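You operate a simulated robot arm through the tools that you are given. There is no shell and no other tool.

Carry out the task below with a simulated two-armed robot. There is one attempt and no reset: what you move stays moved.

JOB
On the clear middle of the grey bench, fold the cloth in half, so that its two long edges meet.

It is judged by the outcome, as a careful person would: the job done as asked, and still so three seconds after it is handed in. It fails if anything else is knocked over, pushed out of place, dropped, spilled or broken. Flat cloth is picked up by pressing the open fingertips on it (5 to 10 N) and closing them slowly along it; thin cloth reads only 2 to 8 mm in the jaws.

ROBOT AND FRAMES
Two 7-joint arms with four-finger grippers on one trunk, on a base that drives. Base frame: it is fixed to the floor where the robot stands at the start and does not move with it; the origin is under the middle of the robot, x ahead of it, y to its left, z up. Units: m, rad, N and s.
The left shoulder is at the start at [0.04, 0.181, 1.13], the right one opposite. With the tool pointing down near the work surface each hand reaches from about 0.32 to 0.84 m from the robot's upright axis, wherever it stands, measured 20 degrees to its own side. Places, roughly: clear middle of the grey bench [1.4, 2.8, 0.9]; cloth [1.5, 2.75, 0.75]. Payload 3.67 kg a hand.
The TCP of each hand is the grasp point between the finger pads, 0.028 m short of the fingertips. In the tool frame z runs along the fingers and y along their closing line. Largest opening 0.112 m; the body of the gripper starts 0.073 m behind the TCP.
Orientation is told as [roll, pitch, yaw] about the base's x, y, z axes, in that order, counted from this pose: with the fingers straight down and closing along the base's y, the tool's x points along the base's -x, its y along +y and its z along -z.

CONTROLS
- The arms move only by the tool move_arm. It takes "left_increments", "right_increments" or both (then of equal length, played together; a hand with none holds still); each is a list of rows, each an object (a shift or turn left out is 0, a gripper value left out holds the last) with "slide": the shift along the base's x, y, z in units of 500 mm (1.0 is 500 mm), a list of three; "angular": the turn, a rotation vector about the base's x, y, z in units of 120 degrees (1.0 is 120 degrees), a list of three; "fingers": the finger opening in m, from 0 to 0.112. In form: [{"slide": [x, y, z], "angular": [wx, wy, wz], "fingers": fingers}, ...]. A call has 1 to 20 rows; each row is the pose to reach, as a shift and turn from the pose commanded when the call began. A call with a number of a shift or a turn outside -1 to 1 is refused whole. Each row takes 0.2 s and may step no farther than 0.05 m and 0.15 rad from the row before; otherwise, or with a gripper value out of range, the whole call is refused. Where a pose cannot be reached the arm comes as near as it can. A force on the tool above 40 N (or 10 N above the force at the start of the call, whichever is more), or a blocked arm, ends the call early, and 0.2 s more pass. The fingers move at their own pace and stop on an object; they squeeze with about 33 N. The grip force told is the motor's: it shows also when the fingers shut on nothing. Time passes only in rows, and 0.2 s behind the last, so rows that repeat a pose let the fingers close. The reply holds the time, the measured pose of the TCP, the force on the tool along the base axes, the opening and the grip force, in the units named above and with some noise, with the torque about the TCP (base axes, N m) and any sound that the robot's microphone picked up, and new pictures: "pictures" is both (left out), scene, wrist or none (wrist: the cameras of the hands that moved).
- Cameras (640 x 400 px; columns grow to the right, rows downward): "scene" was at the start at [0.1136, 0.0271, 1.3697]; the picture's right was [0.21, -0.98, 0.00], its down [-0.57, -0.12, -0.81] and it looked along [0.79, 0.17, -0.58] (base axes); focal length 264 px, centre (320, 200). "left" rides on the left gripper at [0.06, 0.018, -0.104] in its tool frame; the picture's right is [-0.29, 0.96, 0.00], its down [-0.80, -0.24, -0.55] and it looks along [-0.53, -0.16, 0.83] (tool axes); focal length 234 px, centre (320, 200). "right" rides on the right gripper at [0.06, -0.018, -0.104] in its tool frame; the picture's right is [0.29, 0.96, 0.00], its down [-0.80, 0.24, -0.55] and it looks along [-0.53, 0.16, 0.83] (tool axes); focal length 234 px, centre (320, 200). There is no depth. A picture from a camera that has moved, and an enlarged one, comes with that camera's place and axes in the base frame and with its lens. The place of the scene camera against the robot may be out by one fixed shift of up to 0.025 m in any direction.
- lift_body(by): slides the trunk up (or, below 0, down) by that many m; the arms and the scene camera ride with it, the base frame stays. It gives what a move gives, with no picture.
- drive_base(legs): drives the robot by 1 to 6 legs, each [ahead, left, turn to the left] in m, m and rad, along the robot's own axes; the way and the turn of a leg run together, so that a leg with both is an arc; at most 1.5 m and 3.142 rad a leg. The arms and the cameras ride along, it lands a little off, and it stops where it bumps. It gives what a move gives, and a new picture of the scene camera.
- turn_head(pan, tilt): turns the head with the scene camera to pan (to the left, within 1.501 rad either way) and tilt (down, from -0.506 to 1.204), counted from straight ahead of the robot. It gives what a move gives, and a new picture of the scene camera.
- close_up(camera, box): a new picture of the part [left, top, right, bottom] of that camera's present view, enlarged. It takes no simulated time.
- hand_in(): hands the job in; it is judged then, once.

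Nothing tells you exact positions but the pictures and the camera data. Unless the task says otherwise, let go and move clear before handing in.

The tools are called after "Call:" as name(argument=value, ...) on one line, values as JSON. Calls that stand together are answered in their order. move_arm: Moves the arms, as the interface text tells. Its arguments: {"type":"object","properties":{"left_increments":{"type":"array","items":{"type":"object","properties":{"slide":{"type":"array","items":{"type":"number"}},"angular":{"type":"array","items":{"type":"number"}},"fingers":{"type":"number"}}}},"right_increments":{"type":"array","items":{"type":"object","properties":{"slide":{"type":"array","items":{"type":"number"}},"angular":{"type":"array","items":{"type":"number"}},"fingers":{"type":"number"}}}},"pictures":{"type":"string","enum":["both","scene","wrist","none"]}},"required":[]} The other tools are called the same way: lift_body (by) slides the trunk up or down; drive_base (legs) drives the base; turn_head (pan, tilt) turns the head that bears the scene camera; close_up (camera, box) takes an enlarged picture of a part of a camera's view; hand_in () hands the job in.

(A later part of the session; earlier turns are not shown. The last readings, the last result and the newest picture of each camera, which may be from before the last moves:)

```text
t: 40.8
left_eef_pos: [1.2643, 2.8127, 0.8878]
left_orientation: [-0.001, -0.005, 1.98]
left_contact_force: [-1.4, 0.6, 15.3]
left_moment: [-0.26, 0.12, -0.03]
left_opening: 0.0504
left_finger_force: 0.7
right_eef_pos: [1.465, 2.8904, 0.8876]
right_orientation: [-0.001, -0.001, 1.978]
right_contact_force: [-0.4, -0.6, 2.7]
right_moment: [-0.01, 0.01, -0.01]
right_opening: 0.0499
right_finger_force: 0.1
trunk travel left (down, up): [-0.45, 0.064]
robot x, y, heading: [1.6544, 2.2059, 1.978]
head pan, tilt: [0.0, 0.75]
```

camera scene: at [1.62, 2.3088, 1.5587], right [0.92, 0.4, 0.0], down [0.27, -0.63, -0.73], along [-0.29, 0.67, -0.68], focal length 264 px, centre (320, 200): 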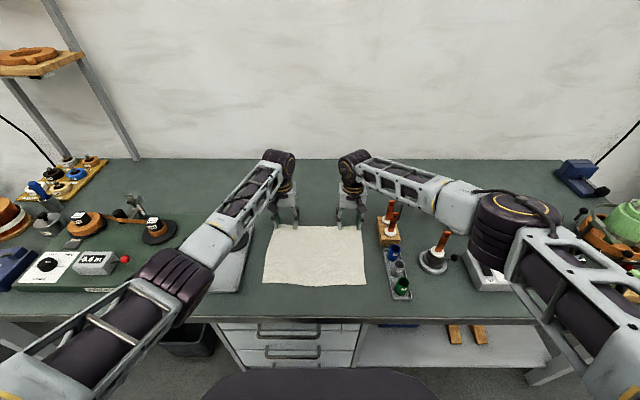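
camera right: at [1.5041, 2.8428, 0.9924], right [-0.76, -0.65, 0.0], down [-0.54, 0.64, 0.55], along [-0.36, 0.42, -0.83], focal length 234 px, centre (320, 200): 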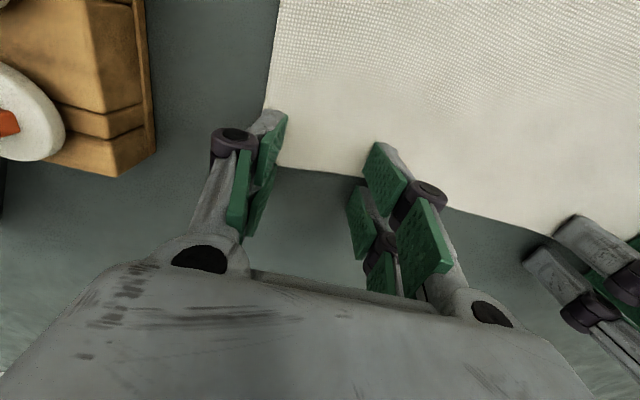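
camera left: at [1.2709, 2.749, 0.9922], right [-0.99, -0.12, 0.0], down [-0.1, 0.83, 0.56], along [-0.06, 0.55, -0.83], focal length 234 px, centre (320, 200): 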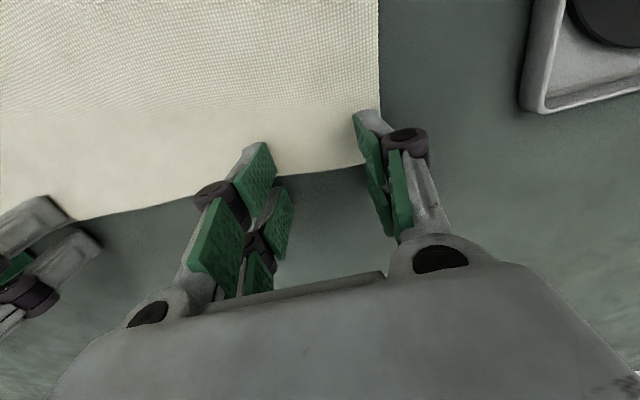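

Left now presses with 15 N and right with 3 N. I'll even them out with sub-millimetre corrections.

Call:
move_arm(left_increments=[{"slide": [0, 0, 0.001]}, {"slide": [0, 0, 0.001]}, {"slide": [0, 0, 0.001]}], right_increments=[{"slide": [0, 0, -0.001]}, {"slide": [0, 0, -0.001]}, {"slide": [0, 0, -0.001]}], pictures="none")

```text
t: 41.6
left_eef_pos: [1.2646, 2.8116, 0.8863]
left_orientation: [0.0, -0.003, 1.979]
left_contact_force: [-1.7, -0.7, 20.1]
left_moment: [-0.24, 0.18, -0.02]
left_opening: 0.0516
left_finger_force: 5.9
right_eef_pos: [1.4654, 2.8906, 0.8887]
right_orientation: [0.001, -0.002, 1.98]
right_contact_force: [0.0, 0.2, 0.4]
right_moment: [-0.01, 0.01, 0.03]
right_opening: 0.05
right_finger_force: 0.0
trunk travel left (down, up): [-0.45, 0.064]
robot x, y, heading: [1.6552, 2.2079, 1.983]
head pan, tilt: [0.0, 0.75]
```

The force lags the commands a bit. I'll ease the left up slightly and wait to see where both settle.

Call:
move_arm(left_increments=[{"slide": [0, 0, 0.0014]}, {"slide": [0, 0, 0.0014]}, {"slide": [0, 0, 0.0014]}, {"slide": [0, 0, 0.0014]}], right_increments=[{"slide": [0, 0, -0.0014]}, {"slide": [0, 0, -0.0014]}, {"slide": [0, 0, -0.0014]}, {"slide": [0, 0, -0.0014]}], pictures="none")

```text
t: 42.6
left_eef_pos: [1.2637, 2.813, 0.8876]
left_orientation: [0.0, 0.001, 1.98]
left_contact_force: [0.2, 1.8, 10.0]
left_moment: [-0.03, -0.03, 0.01]
left_opening: 0.0508
left_finger_force: 0.3
right_eef_pos: [1.4652, 2.8904, 0.8872]
right_orientation: [0.001, -0.003, 1.982]
right_contact_force: [-0.6, -1.7, 6.5]
right_moment: [-0.01, -0.07, -0.03]
right_opening: 0.0501
right_finger_force: 0.2
trunk travel left (down, up): [-0.45, 0.064]
robot x, y, heading: [1.6555, 2.2064, 1.982]
head pan, tilt: [0.0, 0.75]
```

Both hands press with 6–10 N. Now I'll close the fingers slowly to gather and pinch the cloth edge.

Call:
move_arm(left_increments=[{"fingers": 0.046}, {"fingers": 0.042}, {"fingers": 0.038}, {"fingers": 0.034}, {"fingers": 0.03}, {"fingers": 0.026}, {"fingers": 0.022}, {"fingers": 0.018}, {"fingers": 0.014}, {"fingers": 0.01}, {"fingers": 0.006}, {"fingers": 0.002}, {"fingers": 0.0}, {"fingers": 0.0}, {"fingers": 0.0}], right_increments=[{"slide": [0, 0, -0.0006], "fingers": 0.046}, {"slide": [0, 0, -0.0006], "fingers": 0.042}, {"slide": [0, 0, -0.0006], "fingers": 0.038}, {"slide": [0, 0, -0.0006], "fingers": 0.034}, {"slide": [0, 0, -0.0006], "fingers": 0.03}, {"slide": [0, 0, -0.0006], "fingers": 0.026}, {"slide": [0, 0, -0.0006], "fingers": 0.022}, {"slide": [0, 0, -0.0006], "fingers": 0.018}, {"slide": [0, 0, -0.0006], "fingers": 0.014}, {"slide": [0, 0, -0.0006], "fingers": 0.01}, {"slide": [0, 0, -0.0006], "fingers": 0.006}, {"slide": [0, 0, -0.0006], "fingers": 0.002}, {"slide": [0, 0, -0.0006], "fingers": 0.0}, {"slide": [0, 0, -0.0006], "fingers": 0.0}, {"slide": [0, 0, -0.0006], "fingers": 0.0}], pictures="both")

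```text
t: 45.8
left_eef_pos: [1.2651, 2.8114, 0.8865]
left_orientation: [-0.002, -0.001, 1.98]
left_contact_force: [12.3, 5.2, 2.2]
left_moment: [0.13, -0.36, 0.24]
left_opening: 0.0023
left_finger_force: 32.9
right_eef_pos: [1.4649, 2.8899, 0.8883]
right_orientation: [0.003, -0.002, 1.981]
right_contact_force: [-12.4, -5.8, 8.9]
right_moment: [-0.24, 0.2, -0.22]
right_opening: 0.0026
right_finger_force: 33.8
trunk travel left (down, up): [-0.45, 0.064]
robot x, y, heading: [1.6552, 2.2037, 1.982]
head pan, tilt: [0.0, 0.75]
camera scene: at [1.62, 2.3073, 1.5588], right [0.92, 0.4, 0.0], down [0.27, -0.62, -0.73], along [-0.29, 0.67, -0.68], focal length 264 px, centre (320, 200)
camera right: at [1.504, 2.8421, 0.9919], right [-0.76, -0.65, 0.0], down [-0.54, 0.64, 0.56], along [-0.36, 0.42, -0.83], focal length 234 px, centre (320, 200)
camera left: at [1.2712, 2.7491, 0.992], right [-0.99, -0.12, 0.0], down [-0.1, 0.83, 0.56], along [-0.06, 0.55, -0.83], focal length 234 px, centre (320, 200)
```

scene: 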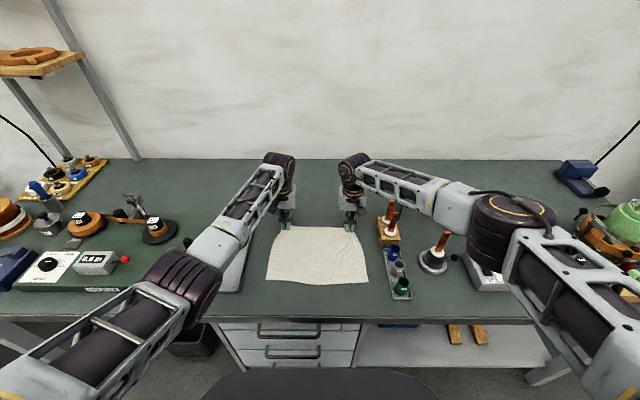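
right: 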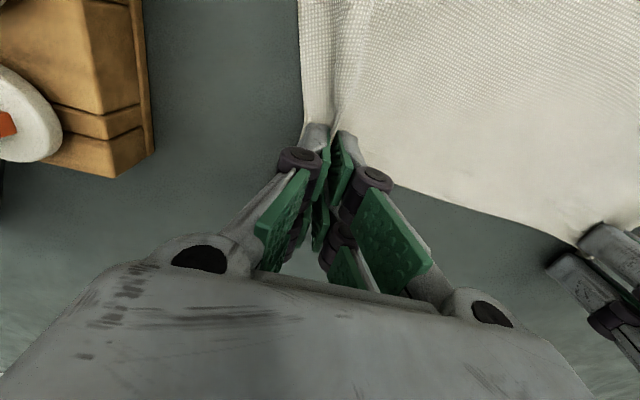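
left: 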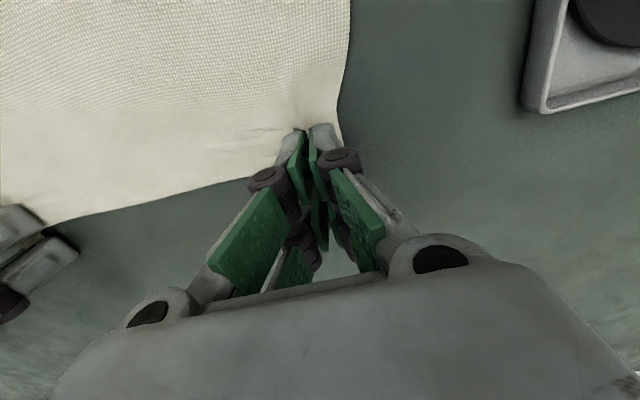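

Both jaws read 2.3–2.6 mm, and the two hands feel equal and opposite tension (about 13 N), so both corners are gripped. I'll zoom in on the pinches before lifting.

Call:
close_up(camera="right", box=[230, 60, 470, 210])

Call:
close_up(camera="left", box=[190, 60, 430, 210])

Call:
close_up(camera="scene", box=[240, 180, 400, 300])

```text
2.67 times, centred on (350, 135) of right
camera zoom: at [1.504, 2.8421, 0.9919], right [-0.76, -0.65, 0.0], down [-0.54, 0.64, 0.56], along [-0.36, 0.42, -0.83], focal length 624 px, centre (240, 373)
```

zoom: 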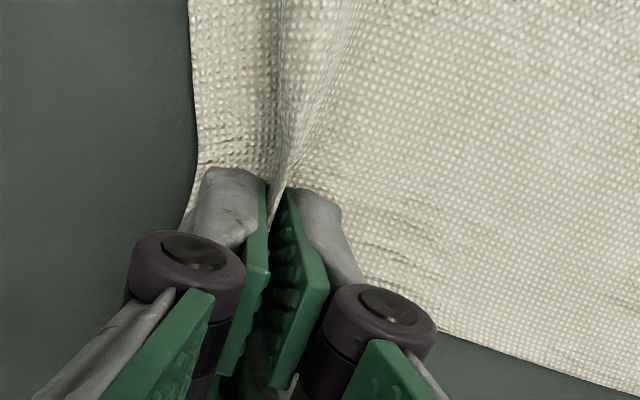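

```text
2.67 times, centred on (310, 135) of left
camera zoom: at [1.2712, 2.7491, 0.992], right [-0.99, -0.12, 0.0], down [-0.1, 0.83, 0.56], along [-0.06, 0.55, -0.83], focal length 624 px, centre (347, 373)
```

zoom: 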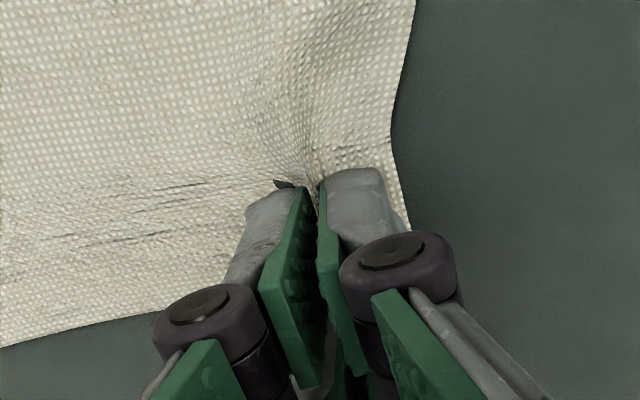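

```text
3.33 times, centred on (320, 240) of scene
camera zoom: at [1.62, 2.3073, 1.5588], right [0.92, 0.4, 0.0], down [0.27, -0.62, -0.73], along [-0.29, 0.67, -0.68], focal length 881 px, centre (320, 67)
```

zoom: 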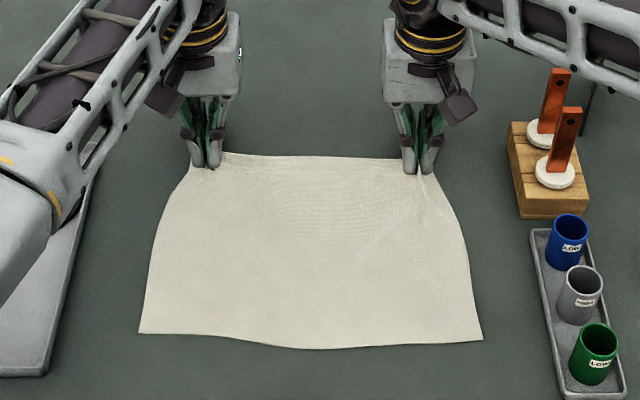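

Both pinches look firm, with the cloth gathered between the pads. I'll now lift the far edge along an arc towards me, easing the tension a little and beginning to tilt the fingers forward, and stop partway to check.

Call:
move_arm(left_increments=[{"slide": [0.0046, -0.001, 0.0324], "fingers": 0.0}, {"slide": [0.0096, -0.0082, 0.0638]}, {"slide": [0.0154, -0.0242, 0.0952], "angular": [0.0287, 0.0124, 0]}, {"slide": [0.0234, -0.0448, 0.1234], "angular": [0.0574, 0.0248, 0]}, {"slide": [0.0328, -0.0698, 0.1478], "angular": [0.0861, 0.0371, 0]}, {"slide": [0.0436, -0.0982, 0.168], "angular": [0.1148, 0.0495, 0]}, {"slide": [0.0436, -0.0982, 0.168], "angular": [0.1148, 0.0495, 0]}], right_increments=[{"slide": [-0.0026, -0.0042, 0.0324], "fingers": 0.0}, {"slide": [-0.0014, -0.013, 0.0638]}, {"slide": [0.0044, -0.029, 0.0952], "angular": [0.0287, 0.0124, 0]}, {"slide": [0.0122, -0.0496, 0.1234], "angular": [0.0574, 0.0248, 0]}, {"slide": [0.0218, -0.0746, 0.1478], "angular": [0.0861, 0.0371, 0]}, {"slide": [0.0324, -0.103, 0.168], "angular": [0.1148, 0.0495, 0]}, {"slide": [0.0324, -0.103, 0.168], "angular": [0.1148, 0.0495, 0]}], pictures="both")

```text
t: 47.4
left_eef_pos: [1.2873, 2.7645, 0.9683]
left_orientation: [-0.001, -0.261, 1.979]
left_contact_force: [4.4, 2.0, 0.1]
left_moment: [0.04, -0.1, 0.0]
left_opening: 0.0022
left_finger_force: 33.3
right_eef_pos: [1.4806, 2.8406, 0.9698]
right_orientation: [-0.001, -0.26, 1.979]
right_contact_force: [-4.3, -1.6, -0.2]
right_moment: [-0.03, 0.07, -0.03]
right_opening: 0.0028
right_finger_force: 34.0
trunk travel left (down, up): [-0.45, 0.064]
robot x, y, heading: [1.6576, 2.2039, 1.979]
head pan, tilt: [0.0, 0.75]
camera scene: at [1.6191, 2.3102, 1.5586], right [0.92, 0.4, 0.0], down [0.27, -0.63, -0.73], along [-0.29, 0.67, -0.68], focal length 264 px, centre (320, 200)
camera right: at [1.5308, 2.7698, 1.0554], right [-0.77, -0.64, -0.08], down [-0.47, 0.48, 0.74], along [-0.43, 0.61, -0.67], focal length 234 px, centre (320, 200)
camera left: at [1.3037, 2.6784, 1.0538], right [-0.99, -0.13, 0.07], down [-0.03, 0.67, 0.74], along [-0.14, 0.73, -0.67], focal length 234 px, centre (320, 200)
```

scene: 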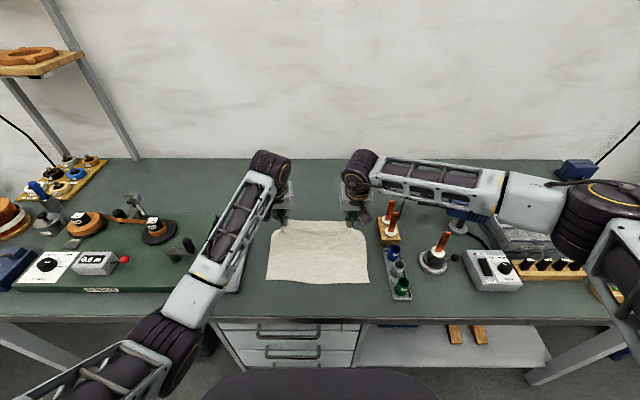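
right: 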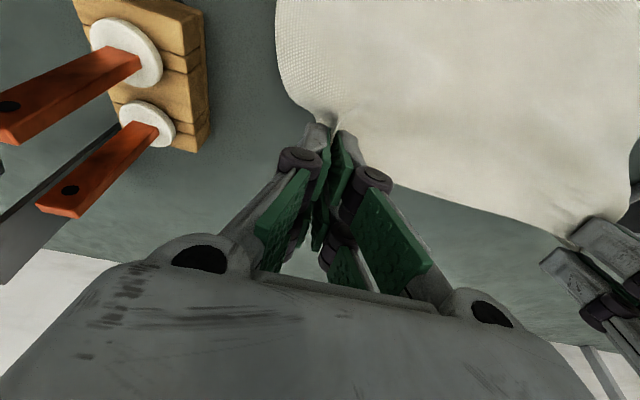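
left: 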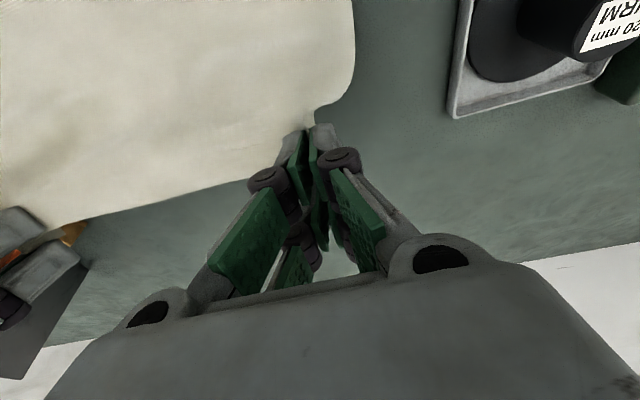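

The cloth's far edge is lifted and held by both hands, and the bottom half is staying put. I'll take a closer look before continuing.

Call:
close_up(camera="scene", box=[230, 160, 410, 295])

```text
2.96 times, centred on (320, 228) of scene
camera zoom: at [1.6191, 2.3102, 1.5586], right [0.92, 0.4, 0.0], down [0.27, -0.63, -0.73], along [-0.29, 0.67, -0.68], focal length 783 px, centre (320, 118)
```

zoom: 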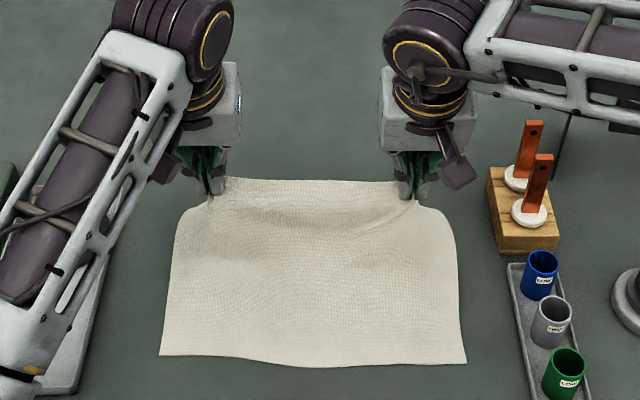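

The fold is going well: the bottom half hasn't shifted and both grips hold with light tension. I'll continue the arc over towards the near edge, tilting the fingers forward further, and stop above it.

Call:
move_arm(left_increments=[{"slide": [0.0126, -0.0306, 0.0154], "angular": [0.0287, 0.0124, 0]}, {"slide": [0.026, -0.0634, 0.0252], "angular": [0.0574, 0.0248, 0]}, {"slide": [0.0396, -0.0968, 0.0294], "angular": [0.0861, 0.0371, 0]}, {"slide": [0.0534, -0.1304, 0.028], "angular": [0.1148, 0.0495, 0]}, {"slide": [0.0666, -0.1632, 0.021], "angular": [0.1435, 0.0619, 0]}, {"slide": [0.0794, -0.194, 0.0082], "angular": [0.1722, 0.0743, 0]}, {"slide": [0.0908, -0.2222, -0.0094], "angular": [0.2009, 0.0866, 0]}, {"slide": [0.1008, -0.247, -0.0308], "angular": [0.2296, 0.099, 0]}, {"slide": [0.1008, -0.247, -0.0308], "angular": [0.2296, 0.099, 0]}], right_increments=[{"slide": [0.0126, -0.0306, 0.0154], "angular": [0.0287, 0.0124, 0]}, {"slide": [0.026, -0.0634, 0.0252], "angular": [0.0574, 0.0248, 0]}, {"slide": [0.0396, -0.0968, 0.0294], "angular": [0.0861, 0.0371, 0]}, {"slide": [0.0534, -0.1304, 0.028], "angular": [0.1148, 0.0495, 0]}, {"slide": [0.0666, -0.1632, 0.021], "angular": [0.1435, 0.0619, 0]}, {"slide": [0.0794, -0.194, 0.0082], "angular": [0.1722, 0.0743, 0]}, {"slide": [0.0908, -0.2222, -0.0094], "angular": [0.2009, 0.0866, 0]}, {"slide": [0.1008, -0.247, -0.0308], "angular": [0.2296, 0.099, 0]}, {"slide": [0.1008, -0.247, -0.0308], "angular": [0.2296, 0.099, 0]}], pictures="both")

```text
t: 49.4
left_eef_pos: [1.335, 2.6399, 0.9566]
left_orientation: [-0.003, -0.786, 1.981]
left_contact_force: [5.9, 2.1, -0.2]
left_moment: [0.1, -0.18, -0.05]
left_opening: 0.0021
left_finger_force: 33.6
right_eef_pos: [1.5302, 2.7156, 0.9541]
right_orientation: [-0.002, -0.785, 1.981]
right_contact_force: [-5.6, -3.1, 0.5]
right_moment: [-0.07, 0.18, 0.07]
right_opening: 0.0025
right_finger_force: 34.0
trunk travel left (down, up): [-0.45, 0.064]
robot x, y, heading: [1.6533, 2.2026, 1.978]
head pan, tilt: [0.0, 0.75]
camera scene: at [1.6196, 2.3099, 1.5586], right [0.92, 0.4, 0.0], down [0.27, -0.63, -0.73], along [-0.29, 0.67, -0.68], focal length 264 px, centre (320, 200)
camera right: at [1.593, 2.6166, 0.9848], right [-0.8, -0.57, -0.2], down [-0.29, 0.06, 0.96], along [-0.53, 0.82, -0.21], focal length 234 px, centre (320, 200)
camera left: at [1.364, 2.5248, 0.987], right [-0.96, -0.19, 0.2], down [0.15, 0.25, 0.96], along [-0.24, 0.95, -0.21], focal length 234 px, centre (320, 200)
```

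scene: 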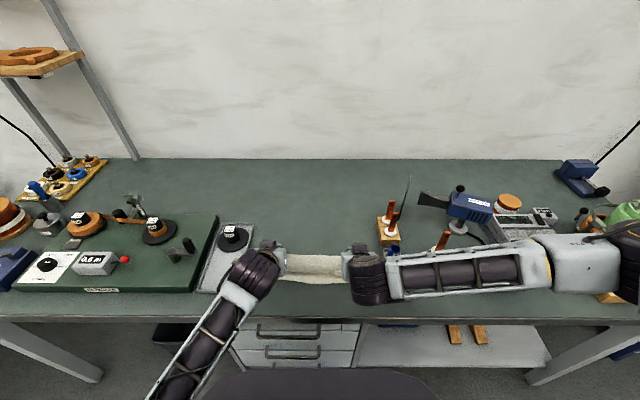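
right: 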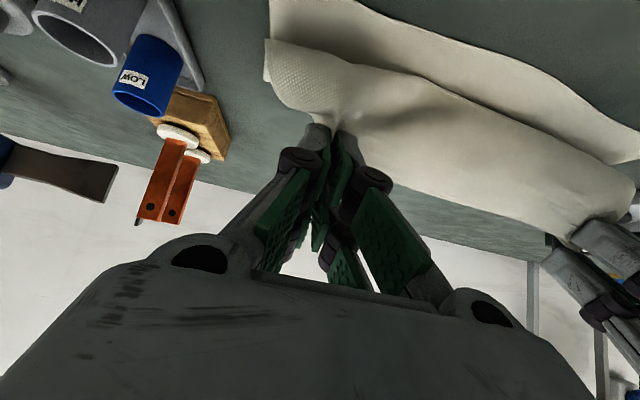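
left: 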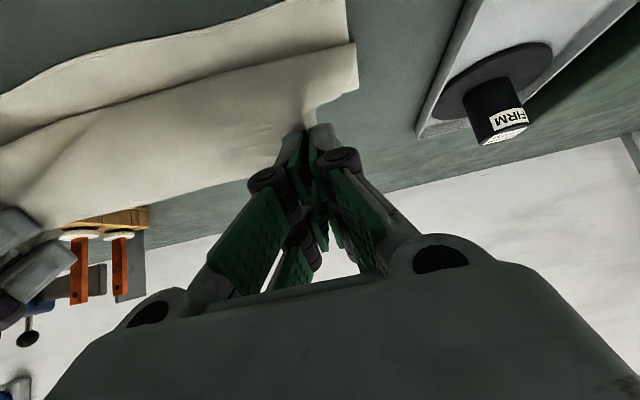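

The upper half is folded over and still held above the near edge, with the bottom layer's near edge visible beneath. I'll zoom in to measure both edges before laying it down.

Call:
close_up(camera="right", box=[240, 0, 640, 250])

Call:
close_up(camera="left", box=[0, 0, 400, 250])

Call:
close_up(camera="scene", box=[240, 210, 400, 310])

```text
1.60 times, centred on (440, 125) of right
camera zoom: at [1.593, 2.6166, 0.9848], right [-0.8, -0.57, -0.2], down [-0.29, 0.06, 0.96], along [-0.53, 0.82, -0.21], focal length 375 px, centre (128, 320)
```

zoom: 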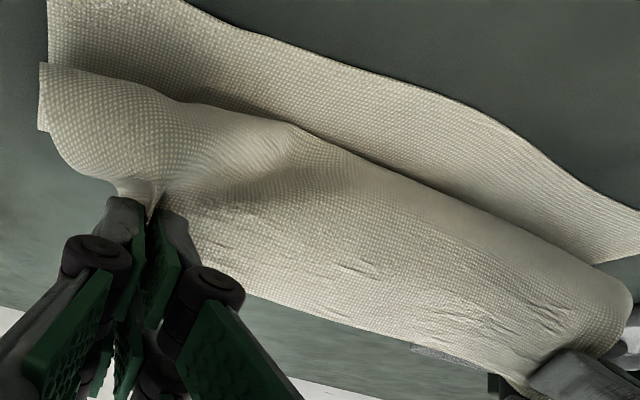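

```text
1.60 times, centred on (200, 125) of left
camera zoom: at [1.364, 2.5248, 0.987], right [-0.96, -0.19, 0.2], down [0.15, 0.25, 0.96], along [-0.24, 0.95, -0.21], focal length 375 px, centre (512, 320)
```

zoom: 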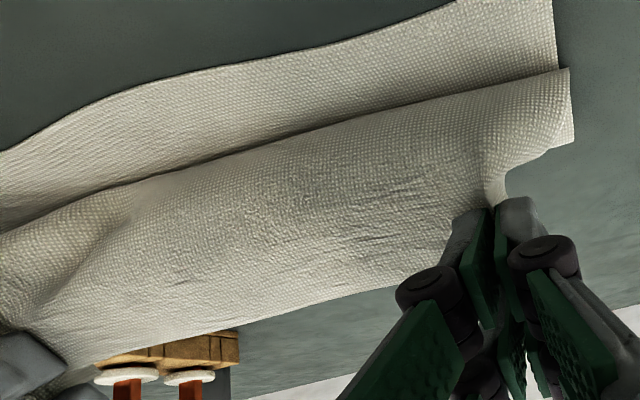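

```text
4.00 times, centred on (320, 260) of scene
camera zoom: at [1.6196, 2.3099, 1.5586], right [0.92, 0.4, 0.0], down [0.27, -0.63, -0.73], along [-0.29, 0.67, -0.68], focal length 1057 px, centre (320, -40)
```

zoom: 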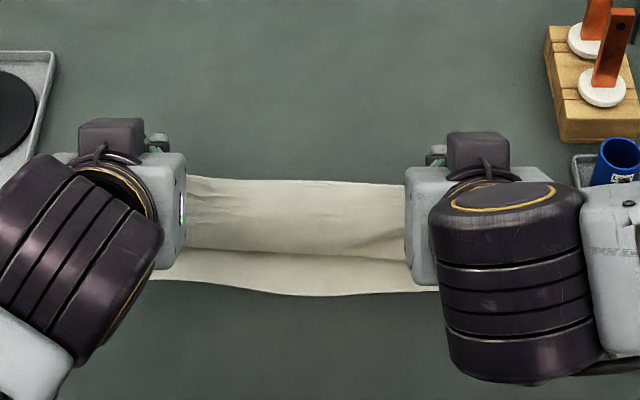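

The upper layer hangs from the pinches with a strip about 2–3 cm wide that would end up tucked under. I'd rather have a cleaner edge, so I'll reverse the arc, lay the cloth flat again, and re-grip with much less overlap.

Call:
move_arm(left_increments=[{"slide": [-0.01, 0.0248, 0.0214], "angular": [-0.0287, -0.0124, 0]}, {"slide": [-0.0214, 0.053, 0.039], "angular": [-0.0574, -0.0248, 0]}, {"slide": [-0.0342, 0.0838, 0.0518], "angular": [-0.0861, -0.0371, 0]}, {"slide": [-0.0474, 0.1166, 0.0588], "angular": [-0.1148, -0.0495, 0]}, {"slide": [-0.0612, 0.1502, 0.0602], "angular": [-0.1435, -0.0619, 0]}, {"slide": [-0.0748, 0.1836, 0.056], "angular": [-0.1722, -0.0743, 0]}, {"slide": [-0.0882, 0.2164, 0.0462], "angular": [-0.2009, -0.0866, 0]}, {"slide": [-0.1008, 0.247, 0.0308], "angular": [-0.2296, -0.099, 0]}, {"slide": [-0.1116, 0.2754, 0.0106], "angular": [-0.2583, -0.1114, 0]}, {"slide": [-0.121, 0.3004, -0.0138], "angular": [-0.287, -0.1238, 0]}, {"slide": [-0.129, 0.321, -0.042], "angular": [-0.3157, -0.1361, 0]}, {"slide": [-0.1348, 0.337, -0.0734], "angular": [-0.3444, -0.1485, 0]}, {"slide": [-0.1398, 0.3442, -0.1048], "angular": [-0.3444, -0.1485, 0]}, {"slide": [-0.1444, 0.3472, -0.132], "angular": [-0.3444, -0.1485, 0]}, {"slide": [-0.1444, 0.3472, -0.132], "angular": [-0.3444, -0.1485, 0]}], right_increments=[{"slide": [-0.01, 0.0248, 0.0214], "angular": [-0.0287, -0.0124, 0]}, {"slide": [-0.0214, 0.053, 0.039], "angular": [-0.0574, -0.0248, 0]}, {"slide": [-0.0342, 0.0838, 0.0518], "angular": [-0.0861, -0.0371, 0]}, {"slide": [-0.0474, 0.1166, 0.0588], "angular": [-0.1148, -0.0495, 0]}, {"slide": [-0.0612, 0.1502, 0.0602], "angular": [-0.1435, -0.0619, 0]}, {"slide": [-0.0748, 0.1836, 0.056], "angular": [-0.1722, -0.0743, 0]}, {"slide": [-0.0882, 0.2164, 0.0462], "angular": [-0.2009, -0.0866, 0]}, {"slide": [-0.1008, 0.247, 0.0308], "angular": [-0.2296, -0.099, 0]}, {"slide": [-0.1114, 0.2754, 0.0106], "angular": [-0.2583, -0.1114, 0]}, {"slide": [-0.121, 0.3004, -0.0138], "angular": [-0.287, -0.1238, 0]}, {"slide": [-0.1288, 0.321, -0.042], "angular": [-0.3157, -0.1361, 0]}, {"slide": [-0.1346, 0.337, -0.0734], "angular": [-0.3444, -0.1485, 0]}, {"slide": [-0.1358, 0.3458, -0.1048], "angular": [-0.3444, -0.1485, 0]}, {"slide": [-0.1332, 0.352, -0.132], "angular": [-0.3444, -0.1485, 0]}, {"slide": [-0.1332, 0.352, -0.132], "angular": [-0.3444, -0.1485, 0]}], pictures="both")

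```text
t: 52.6
left_eef_pos: [1.2644, 2.8158, 0.8882]
left_orientation: [-0.002, -0.001, 1.98]
left_contact_force: [12.4, 4.7, 2.5]
left_moment: [0.13, -0.33, 0.22]
left_opening: 0.0024
left_finger_force: 33.1
right_eef_pos: [1.4636, 2.8933, 0.8877]
right_orientation: [0.003, 0.0, 1.981]
right_contact_force: [-11.1, -5.2, -0.1]
right_moment: [-0.11, 0.31, -0.2]
right_opening: 0.0021
right_finger_force: 32.4
trunk travel left (down, up): [-0.45, 0.064]
robot x, y, heading: [1.6513, 2.2065, 1.977]
head pan, tilt: [0.0, 0.75]
camera scene: at [1.6201, 2.3087, 1.5587], right [0.92, 0.4, 0.0], down [0.27, -0.63, -0.73], along [-0.29, 0.67, -0.68], focal length 264 px, centre (320, 200)
camera right: at [1.5038, 2.8461, 0.9927], right [-0.76, -0.65, 0.0], down [-0.54, 0.64, 0.56], along [-0.36, 0.42, -0.83], focal length 234 px, centre (320, 200)
camera left: at [1.2714, 2.7525, 0.9921], right [-0.99, -0.12, 0.0], down [-0.1, 0.83, 0.56], along [-0.06, 0.55, -0.83], focal length 234 px, centre (320, 200)
```

scene: 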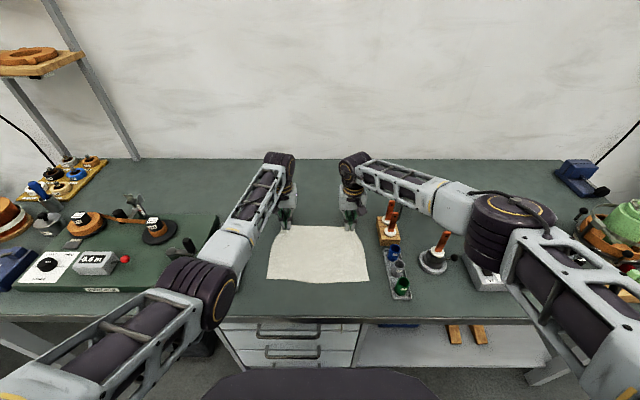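
right: 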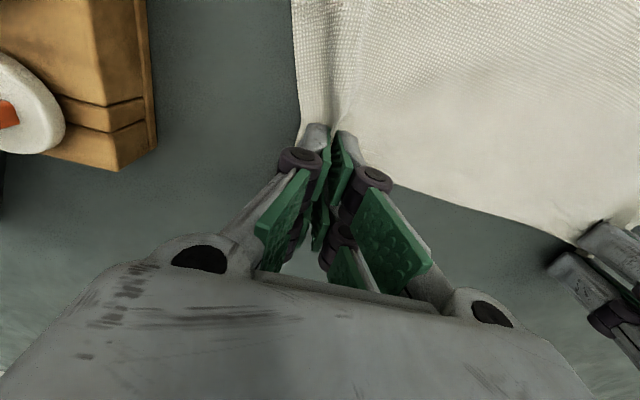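
left: 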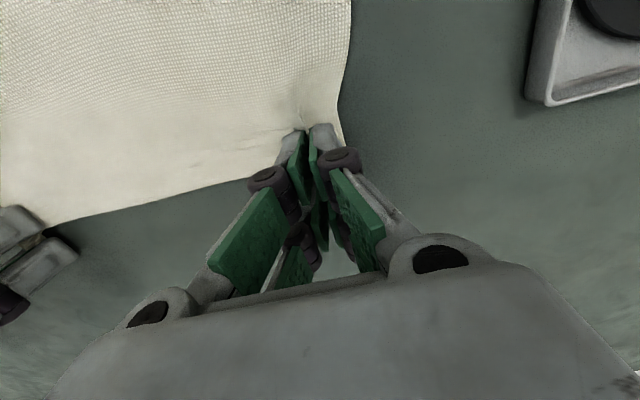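

The cloth is flat again with both corners still pinched. I'll open the fingers slowly to spread the gathers back out, then rise a little to look.

Call:
move_arm(left_increments=[{"fingers": 0.008}, {"fingers": 0.016}, {"fingers": 0.024}, {"fingers": 0.032}, {"fingers": 0.04}, {"fingers": 0.05}, {"fingers": 0.05}, {"slide": [0, 0, 0.02], "fingers": 0.05}, {"slide": [0, 0, 0.06], "fingers": 0.05}, {"slide": [0, 0, 0.08], "fingers": 0.05}, {"slide": [0, 0, 0.08], "fingers": 0.05}], right_increments=[{"fingers": 0.008}, {"fingers": 0.016}, {"fingers": 0.024}, {"fingers": 0.032}, {"fingers": 0.04}, {"fingers": 0.05}, {"fingers": 0.05}, {"slide": [0, 0, 0.02], "fingers": 0.05}, {"slide": [0, 0, 0.06], "fingers": 0.05}, {"slide": [0, 0, 0.08], "fingers": 0.05}, {"slide": [0, 0, 0.08], "fingers": 0.05}], pictures="both")

```text
t: 55.0
left_eef_pos: [1.2623, 2.8134, 0.9279]
left_orientation: [0.0, 0.0, 1.979]
left_contact_force: [0.1, 0.9, -0.1]
left_moment: [0.03, -0.01, 0.04]
left_opening: 0.0499
left_finger_force: 0.1
right_eef_pos: [1.4661, 2.8952, 0.9297]
right_orientation: [0.0, -0.001, 1.981]
right_contact_force: [0.2, 0.8, 0.3]
right_moment: [0.02, -0.03, 0.02]
right_opening: 0.0501
right_finger_force: 0.2
trunk travel left (down, up): [-0.45, 0.064]
robot x, y, heading: [1.6528, 2.2035, 1.981]
head pan, tilt: [0.0, 0.75]
camera scene: at [1.6196, 2.3094, 1.5586], right [0.92, 0.4, 0.0], down [0.27, -0.63, -0.73], along [-0.29, 0.67, -0.68], focal length 264 px, centre (320, 200)
camera right: at [1.5056, 2.8479, 1.034], right [-0.76, -0.64, 0.0], down [-0.54, 0.64, 0.55], along [-0.36, 0.42, -0.83], focal length 234 px, centre (320, 200)
camera left: at [1.2702, 2.7496, 1.0321], right [-0.99, -0.12, 0.0], down [-0.1, 0.83, 0.55], along [-0.06, 0.55, -0.83], focal length 234 px, centre (320, 200)
```

scene: 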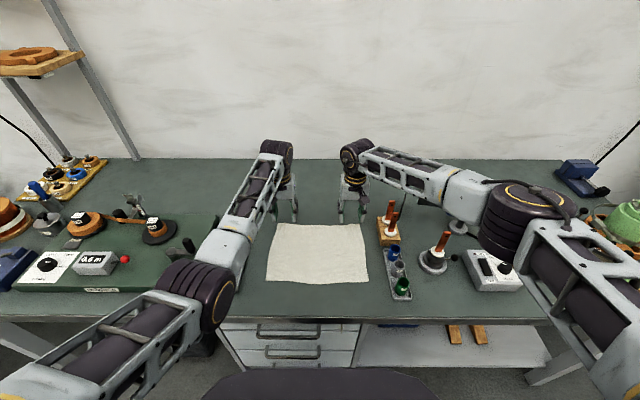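
right: 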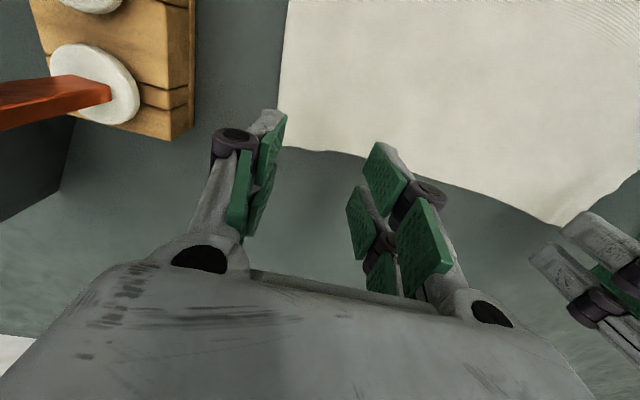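
left: 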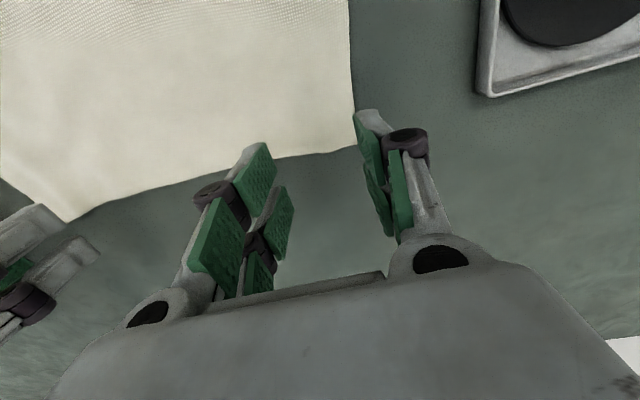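

The cloth is flat again; its far corners now sit about 25 mm outboard of each hand's centre line, with the edge almost exactly under the fingers' centre. I'll shift outwards by 15 mm and slightly inwards sideways, with a narrower opening, and go down to just above the surface.

Call:
move_arm(left_increments=[{"slide": [0.0048, 0.0348, 0], "fingers": 0.036}, {"slide": [0.0048, 0.0348, -0.034], "fingers": 0.036}, {"slide": [0.0048, 0.0348, -0.068], "fingers": 0.036}, {"slide": [0.0048, 0.0348, -0.068], "fingers": 0.036}], right_increments=[{"slide": [-0.0228, 0.0228, 0], "fingers": 0.036}, {"slide": [-0.0228, 0.0228, -0.034], "fingers": 0.036}, {"slide": [-0.0228, 0.0228, -0.068], "fingers": 0.036}, {"slide": [-0.0228, 0.0228, -0.068], "fingers": 0.036}], pictures="none")

Call:
close_up(camera="right", box=[200, 60, 480, 235])

Call:
close_up(camera="left", box=[160, 60, 440, 235])

```text
t: 56.0
left_eef_pos: [1.2652, 2.8313, 0.8949]
left_orientation: [-0.001, 0.0, 1.979]
left_contact_force: [0.5, 0.0, -0.2]
left_moment: [0.02, -0.02, 0.02]
left_opening: 0.036
left_finger_force: 0.0
right_eef_pos: [1.4542, 2.9051, 0.8935]
right_orientation: [0.001, 0.0, 1.979]
right_contact_force: [-0.7, 0.2, 0.0]
right_moment: [-0.01, 0.0, -0.01]
right_opening: 0.0359
right_finger_force: 0.0
trunk travel left (down, up): [-0.45, 0.064]
robot x, y, heading: [1.6505, 2.2067, 1.985]
head pan, tilt: [0.0, 0.75]
```

```text
2.29 times, centred on (340, 148) of right
camera zoom: at [1.4937, 2.8578, 0.9979], right [-0.76, -0.65, 0.0], down [-0.54, 0.64, 0.55], along [-0.36, 0.42, -0.83], focal length 535 px, centre (274, 320)
```

zoom: 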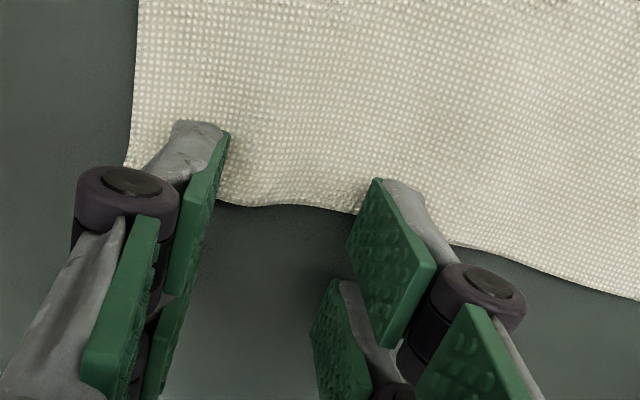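

```text
2.29 times, centred on (300, 148) of left
camera zoom: at [1.2725, 2.7676, 0.9994], right [-0.99, -0.12, 0.0], down [-0.1, 0.83, 0.55], along [-0.06, 0.55, -0.83], focal length 535 px, centre (366, 320)
```

zoom: 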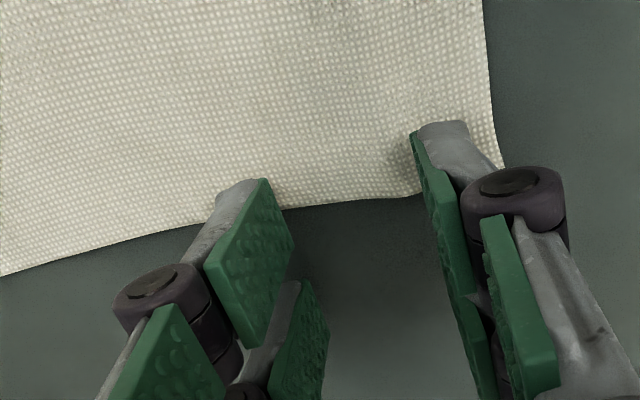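

The cloth edge now crosses the nearer pad of each finger, leaving an overlap of about 13 mm once down. I'll move 4 mm further out and press down to the earlier contact height.

Call:
move_arm(left_increments=[{"slide": [-0.0032, 0.0073, 0]}, {"slide": [-0.0032, 0.0073, -0.008]}, {"slide": [-0.0032, 0.0073, -0.014]}, {"slide": [-0.0032, 0.0073, -0.0168]}, {"slide": [-0.0032, 0.0073, -0.0168]}, {"slide": [-0.0032, 0.0073, -0.0168]}], right_increments=[{"slide": [-0.0032, 0.0073, 0]}, {"slide": [-0.0032, 0.0073, -0.008]}, {"slide": [-0.0032, 0.0073, -0.014]}, {"slide": [-0.0032, 0.0073, -0.0168]}, {"slide": [-0.0032, 0.0073, -0.0168]}, {"slide": [-0.0032, 0.0073, -0.0168]}], pictures="none")

```text
t: 57.4
left_eef_pos: [1.2657, 2.8336, 0.8884]
left_orientation: [0.001, -0.003, 1.978]
left_contact_force: [0.2, 1.8, 3.1]
left_moment: [-0.09, 0.03, -0.02]
left_opening: 0.0361
left_finger_force: 0.2
right_eef_pos: [1.4524, 2.9078, 0.8876]
right_orientation: [0.0, -0.002, 1.979]
right_contact_force: [-0.4, 4.7, 21.6]
right_moment: [-0.25, -0.19, 0.01]
right_opening: 0.036
right_finger_force: 0.1
trunk travel left (down, up): [-0.45, 0.064]
robot x, y, heading: [1.6527, 2.2044, 1.975]
head pan, tilt: [0.0, 0.75]
```

Call:
move_arm(left_increments=[{"slide": [0, 0, -0.001]}, {"slide": [0, 0, -0.001]}, {"slide": [0, 0, -0.001]}, {"slide": [0, 0, -0.001]}], right_increments=[{"slide": [0, 0, 0.002]}, {"slide": [0, 0, 0.002]}, {"slide": [0, 0, 0.002]}, {"slide": [0, 0, 0.002]}], pictures="none")

```text
t: 58.4
left_eef_pos: [1.2659, 2.8339, 0.8886]
left_orientation: [-0.002, -0.003, 1.979]
left_contact_force: [-0.4, -0.5, 7.6]
left_moment: [-0.22, 0.04, -0.04]
left_opening: 0.0362
left_finger_force: 0.2
right_eef_pos: [1.4528, 2.9065, 0.8878]
right_orientation: [0.0, -0.002, 1.979]
right_contact_force: [-0.9, 0.2, 13.5]
right_moment: [-0.21, -0.03, -0.02]
right_opening: 0.037
right_finger_force: 0.0
trunk travel left (down, up): [-0.45, 0.064]
robot x, y, heading: [1.6536, 2.2111, 1.98]
head pan, tilt: [0.0, 0.75]
```

Left presses with 7.6 N, right with 13.5 N. I'll ease the right slightly and close both jaws slowly.

Call:
move_arm(left_increments=[{"fingers": 0.036}, {"fingers": 0.033}, {"fingers": 0.03}, {"fingers": 0.027}, {"fingers": 0.024}, {"fingers": 0.021}, {"fingers": 0.018}, {"fingers": 0.015}, {"fingers": 0.012}, {"fingers": 0.009}, {"fingers": 0.006}, {"fingers": 0.003}, {"fingers": 0.0}, {"fingers": 0.0}, {"fingers": 0.0}], right_increments=[{"slide": [0, 0, 0.0008], "fingers": 0.036}, {"slide": [0, 0, 0.0008], "fingers": 0.033}, {"slide": [0, 0, 0.0008], "fingers": 0.03}, {"slide": [0, 0, 0.0008], "fingers": 0.027}, {"slide": [0, 0, 0.0008], "fingers": 0.024}, {"slide": [0, 0, 0.0008], "fingers": 0.021}, {"slide": [0, 0, 0.0008], "fingers": 0.018}, {"slide": [0, 0, 0.0008], "fingers": 0.015}, {"slide": [0, 0, 0.0008], "fingers": 0.012}, {"slide": [0, 0, 0.0008], "fingers": 0.009}, {"slide": [0, 0, 0.0008], "fingers": 0.006}, {"slide": [0, 0, 0.0008], "fingers": 0.003}, {"slide": [0, 0, 0.0008], "fingers": 0.0}, {"slide": [0, 0, 0.0008], "fingers": 0.0}, {"slide": [0, 0, 0.0008], "fingers": 0.0}], pictures="none")

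Call:
close_up(camera="right", box=[230, 60, 470, 210])

Call:
close_up(camera="left", box=[190, 60, 430, 210])

```text
t: 61.6
left_eef_pos: [1.2648, 2.8347, 0.8877]
left_orientation: [0.001, -0.001, 1.979]
left_contact_force: [2.6, 0.4, 7.5]
left_moment: [-0.15, -0.08, 0.03]
left_opening: 0.002
left_finger_force: 32.7
right_eef_pos: [1.453, 2.9071, 0.887]
right_orientation: [0.0, -0.001, 1.98]
right_contact_force: [-0.4, 1.1, 1.5]
right_moment: [-0.05, 0.02, 0.0]
right_opening: 0.0018
right_finger_force: 32.7
trunk travel left (down, up): [-0.45, 0.064]
robot x, y, heading: [1.655, 2.2037, 1.975]
head pan, tilt: [0.0, 0.75]
```

```text
2.67 times, centred on (350, 135) of right
camera zoom: at [1.4926, 2.8593, 0.9921], right [-0.76, -0.65, 0.0], down [-0.54, 0.64, 0.55], along [-0.36, 0.42, -0.83], focal length 624 px, centre (240, 373)
```

zoom: 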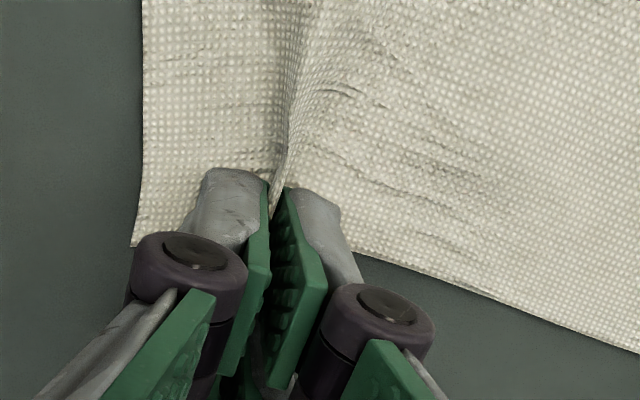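

```text
2.67 times, centred on (310, 135) of left
camera zoom: at [1.2724, 2.7713, 0.9916], right [-0.99, -0.12, 0.0], down [-0.1, 0.83, 0.55], along [-0.06, 0.55, -0.83], focal length 624 px, centre (347, 373)
```

zoom: 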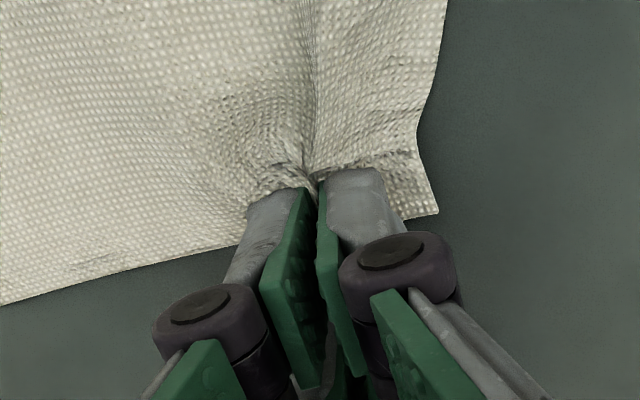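

Both jaws hold cloth (about 2 mm), now with only a thin strip at the very edge. I'll lift along the arc again, keeping the sheet taut, and check partway.

Call:
move_arm(left_increments=[{"slide": [0.0002, -0.0034, 0.039], "fingers": 0.0}, {"slide": [0.0034, -0.0128, 0.0768]}, {"slide": [0.01, -0.0308, 0.1148], "angular": [0.0319, 0.0138, 0]}, {"slide": [0.0192, -0.0544, 0.1492], "angular": [0.0638, 0.0275, 0]}, {"slide": [0.03, -0.0824, 0.1792], "angular": [0.0956, 0.0413, 0]}, {"slide": [0.0428, -0.1148, 0.2038], "angular": [0.1275, 0.055, 0]}, {"slide": [0.0428, -0.1148, 0.2038], "angular": [0.1275, 0.055, 0]}], right_increments=[{"slide": [0.0022, -0.0026, 0.039], "fingers": 0.0}, {"slide": [0.007, -0.0112, 0.0768]}, {"slide": [0.0156, -0.0284, 0.1148], "angular": [0.0319, 0.0138, 0]}, {"slide": [0.0264, -0.0512, 0.1492], "angular": [0.0638, 0.0275, 0]}, {"slide": [0.0392, -0.0784, 0.1792], "angular": [0.0956, 0.0413, 0]}, {"slide": [0.054, -0.11, 0.2038], "angular": [0.1275, 0.055, 0]}, {"slide": [0.054, -0.11, 0.2038], "angular": [0.1275, 0.055, 0]}], pictures="both")

Call:
close_up(camera="scene", box=[230, 160, 410, 295])

```text
t: 63.2
left_eef_pos: [1.2848, 2.7769, 0.9878]
left_orientation: [-0.002, -0.29, 1.979]
left_contact_force: [6.1, 2.7, -0.1]
left_moment: [0.05, -0.17, 0.06]
left_opening: 0.002
left_finger_force: 32.7
right_eef_pos: [1.4796, 2.8522, 0.9896]
right_orientation: [0.0, -0.29, 1.979]
right_contact_force: [-6.6, -2.3, 0.3]
right_moment: [-0.09, 0.2, -0.06]
right_opening: 0.0021
right_finger_force: 33.1
trunk travel left (down, up): [-0.45, 0.064]
robot x, y, heading: [1.651, 2.2035, 1.979]
head pan, tilt: [0.0, 0.75]
camera scene: at [1.619, 2.3103, 1.5585], right [0.92, 0.4, 0.0], down [0.27, -0.63, -0.73], along [-0.29, 0.67, -0.68], focal length 264 px, centre (320, 200)
camera right: at [1.5304, 2.7795, 1.073], right [-0.77, -0.63, -0.08], down [-0.46, 0.46, 0.76], along [-0.44, 0.62, -0.65], focal length 234 px, centre (320, 200)
camera left: at [1.3023, 2.6891, 1.071], right [-0.99, -0.13, 0.08], down [-0.02, 0.65, 0.76], along [-0.15, 0.75, -0.65], focal length 234 px, centre (320, 200)
```

scene: 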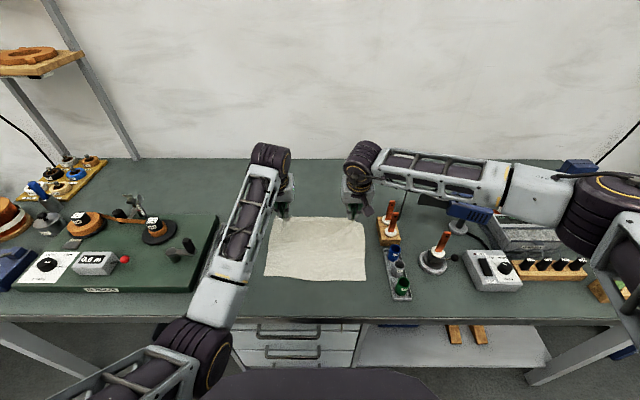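
right: 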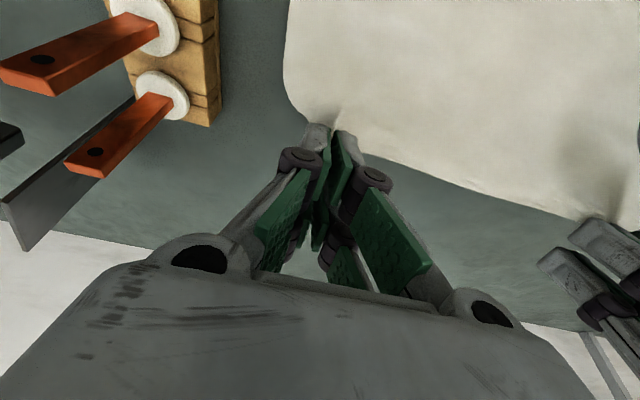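
left: 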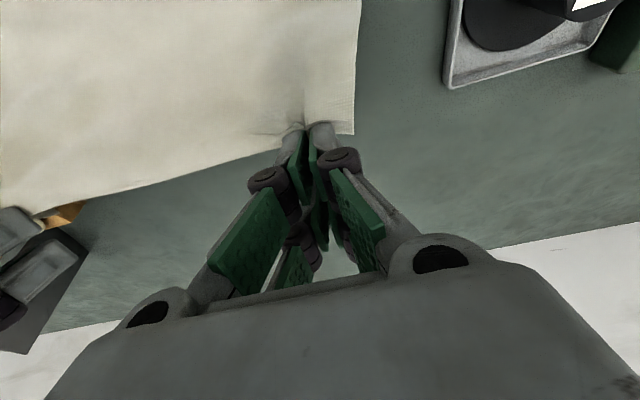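

```text
2.96 times, centred on (320, 228) of scene
camera zoom: at [1.619, 2.3103, 1.5585], right [0.92, 0.4, 0.0], down [0.27, -0.63, -0.73], along [-0.29, 0.67, -0.68], focal length 783 px, centre (320, 118)
```

zoom: 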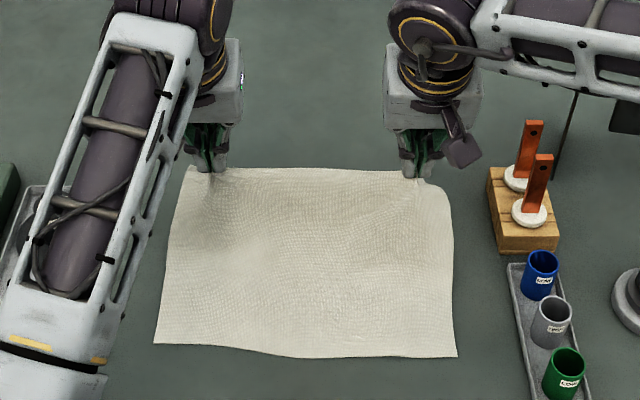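

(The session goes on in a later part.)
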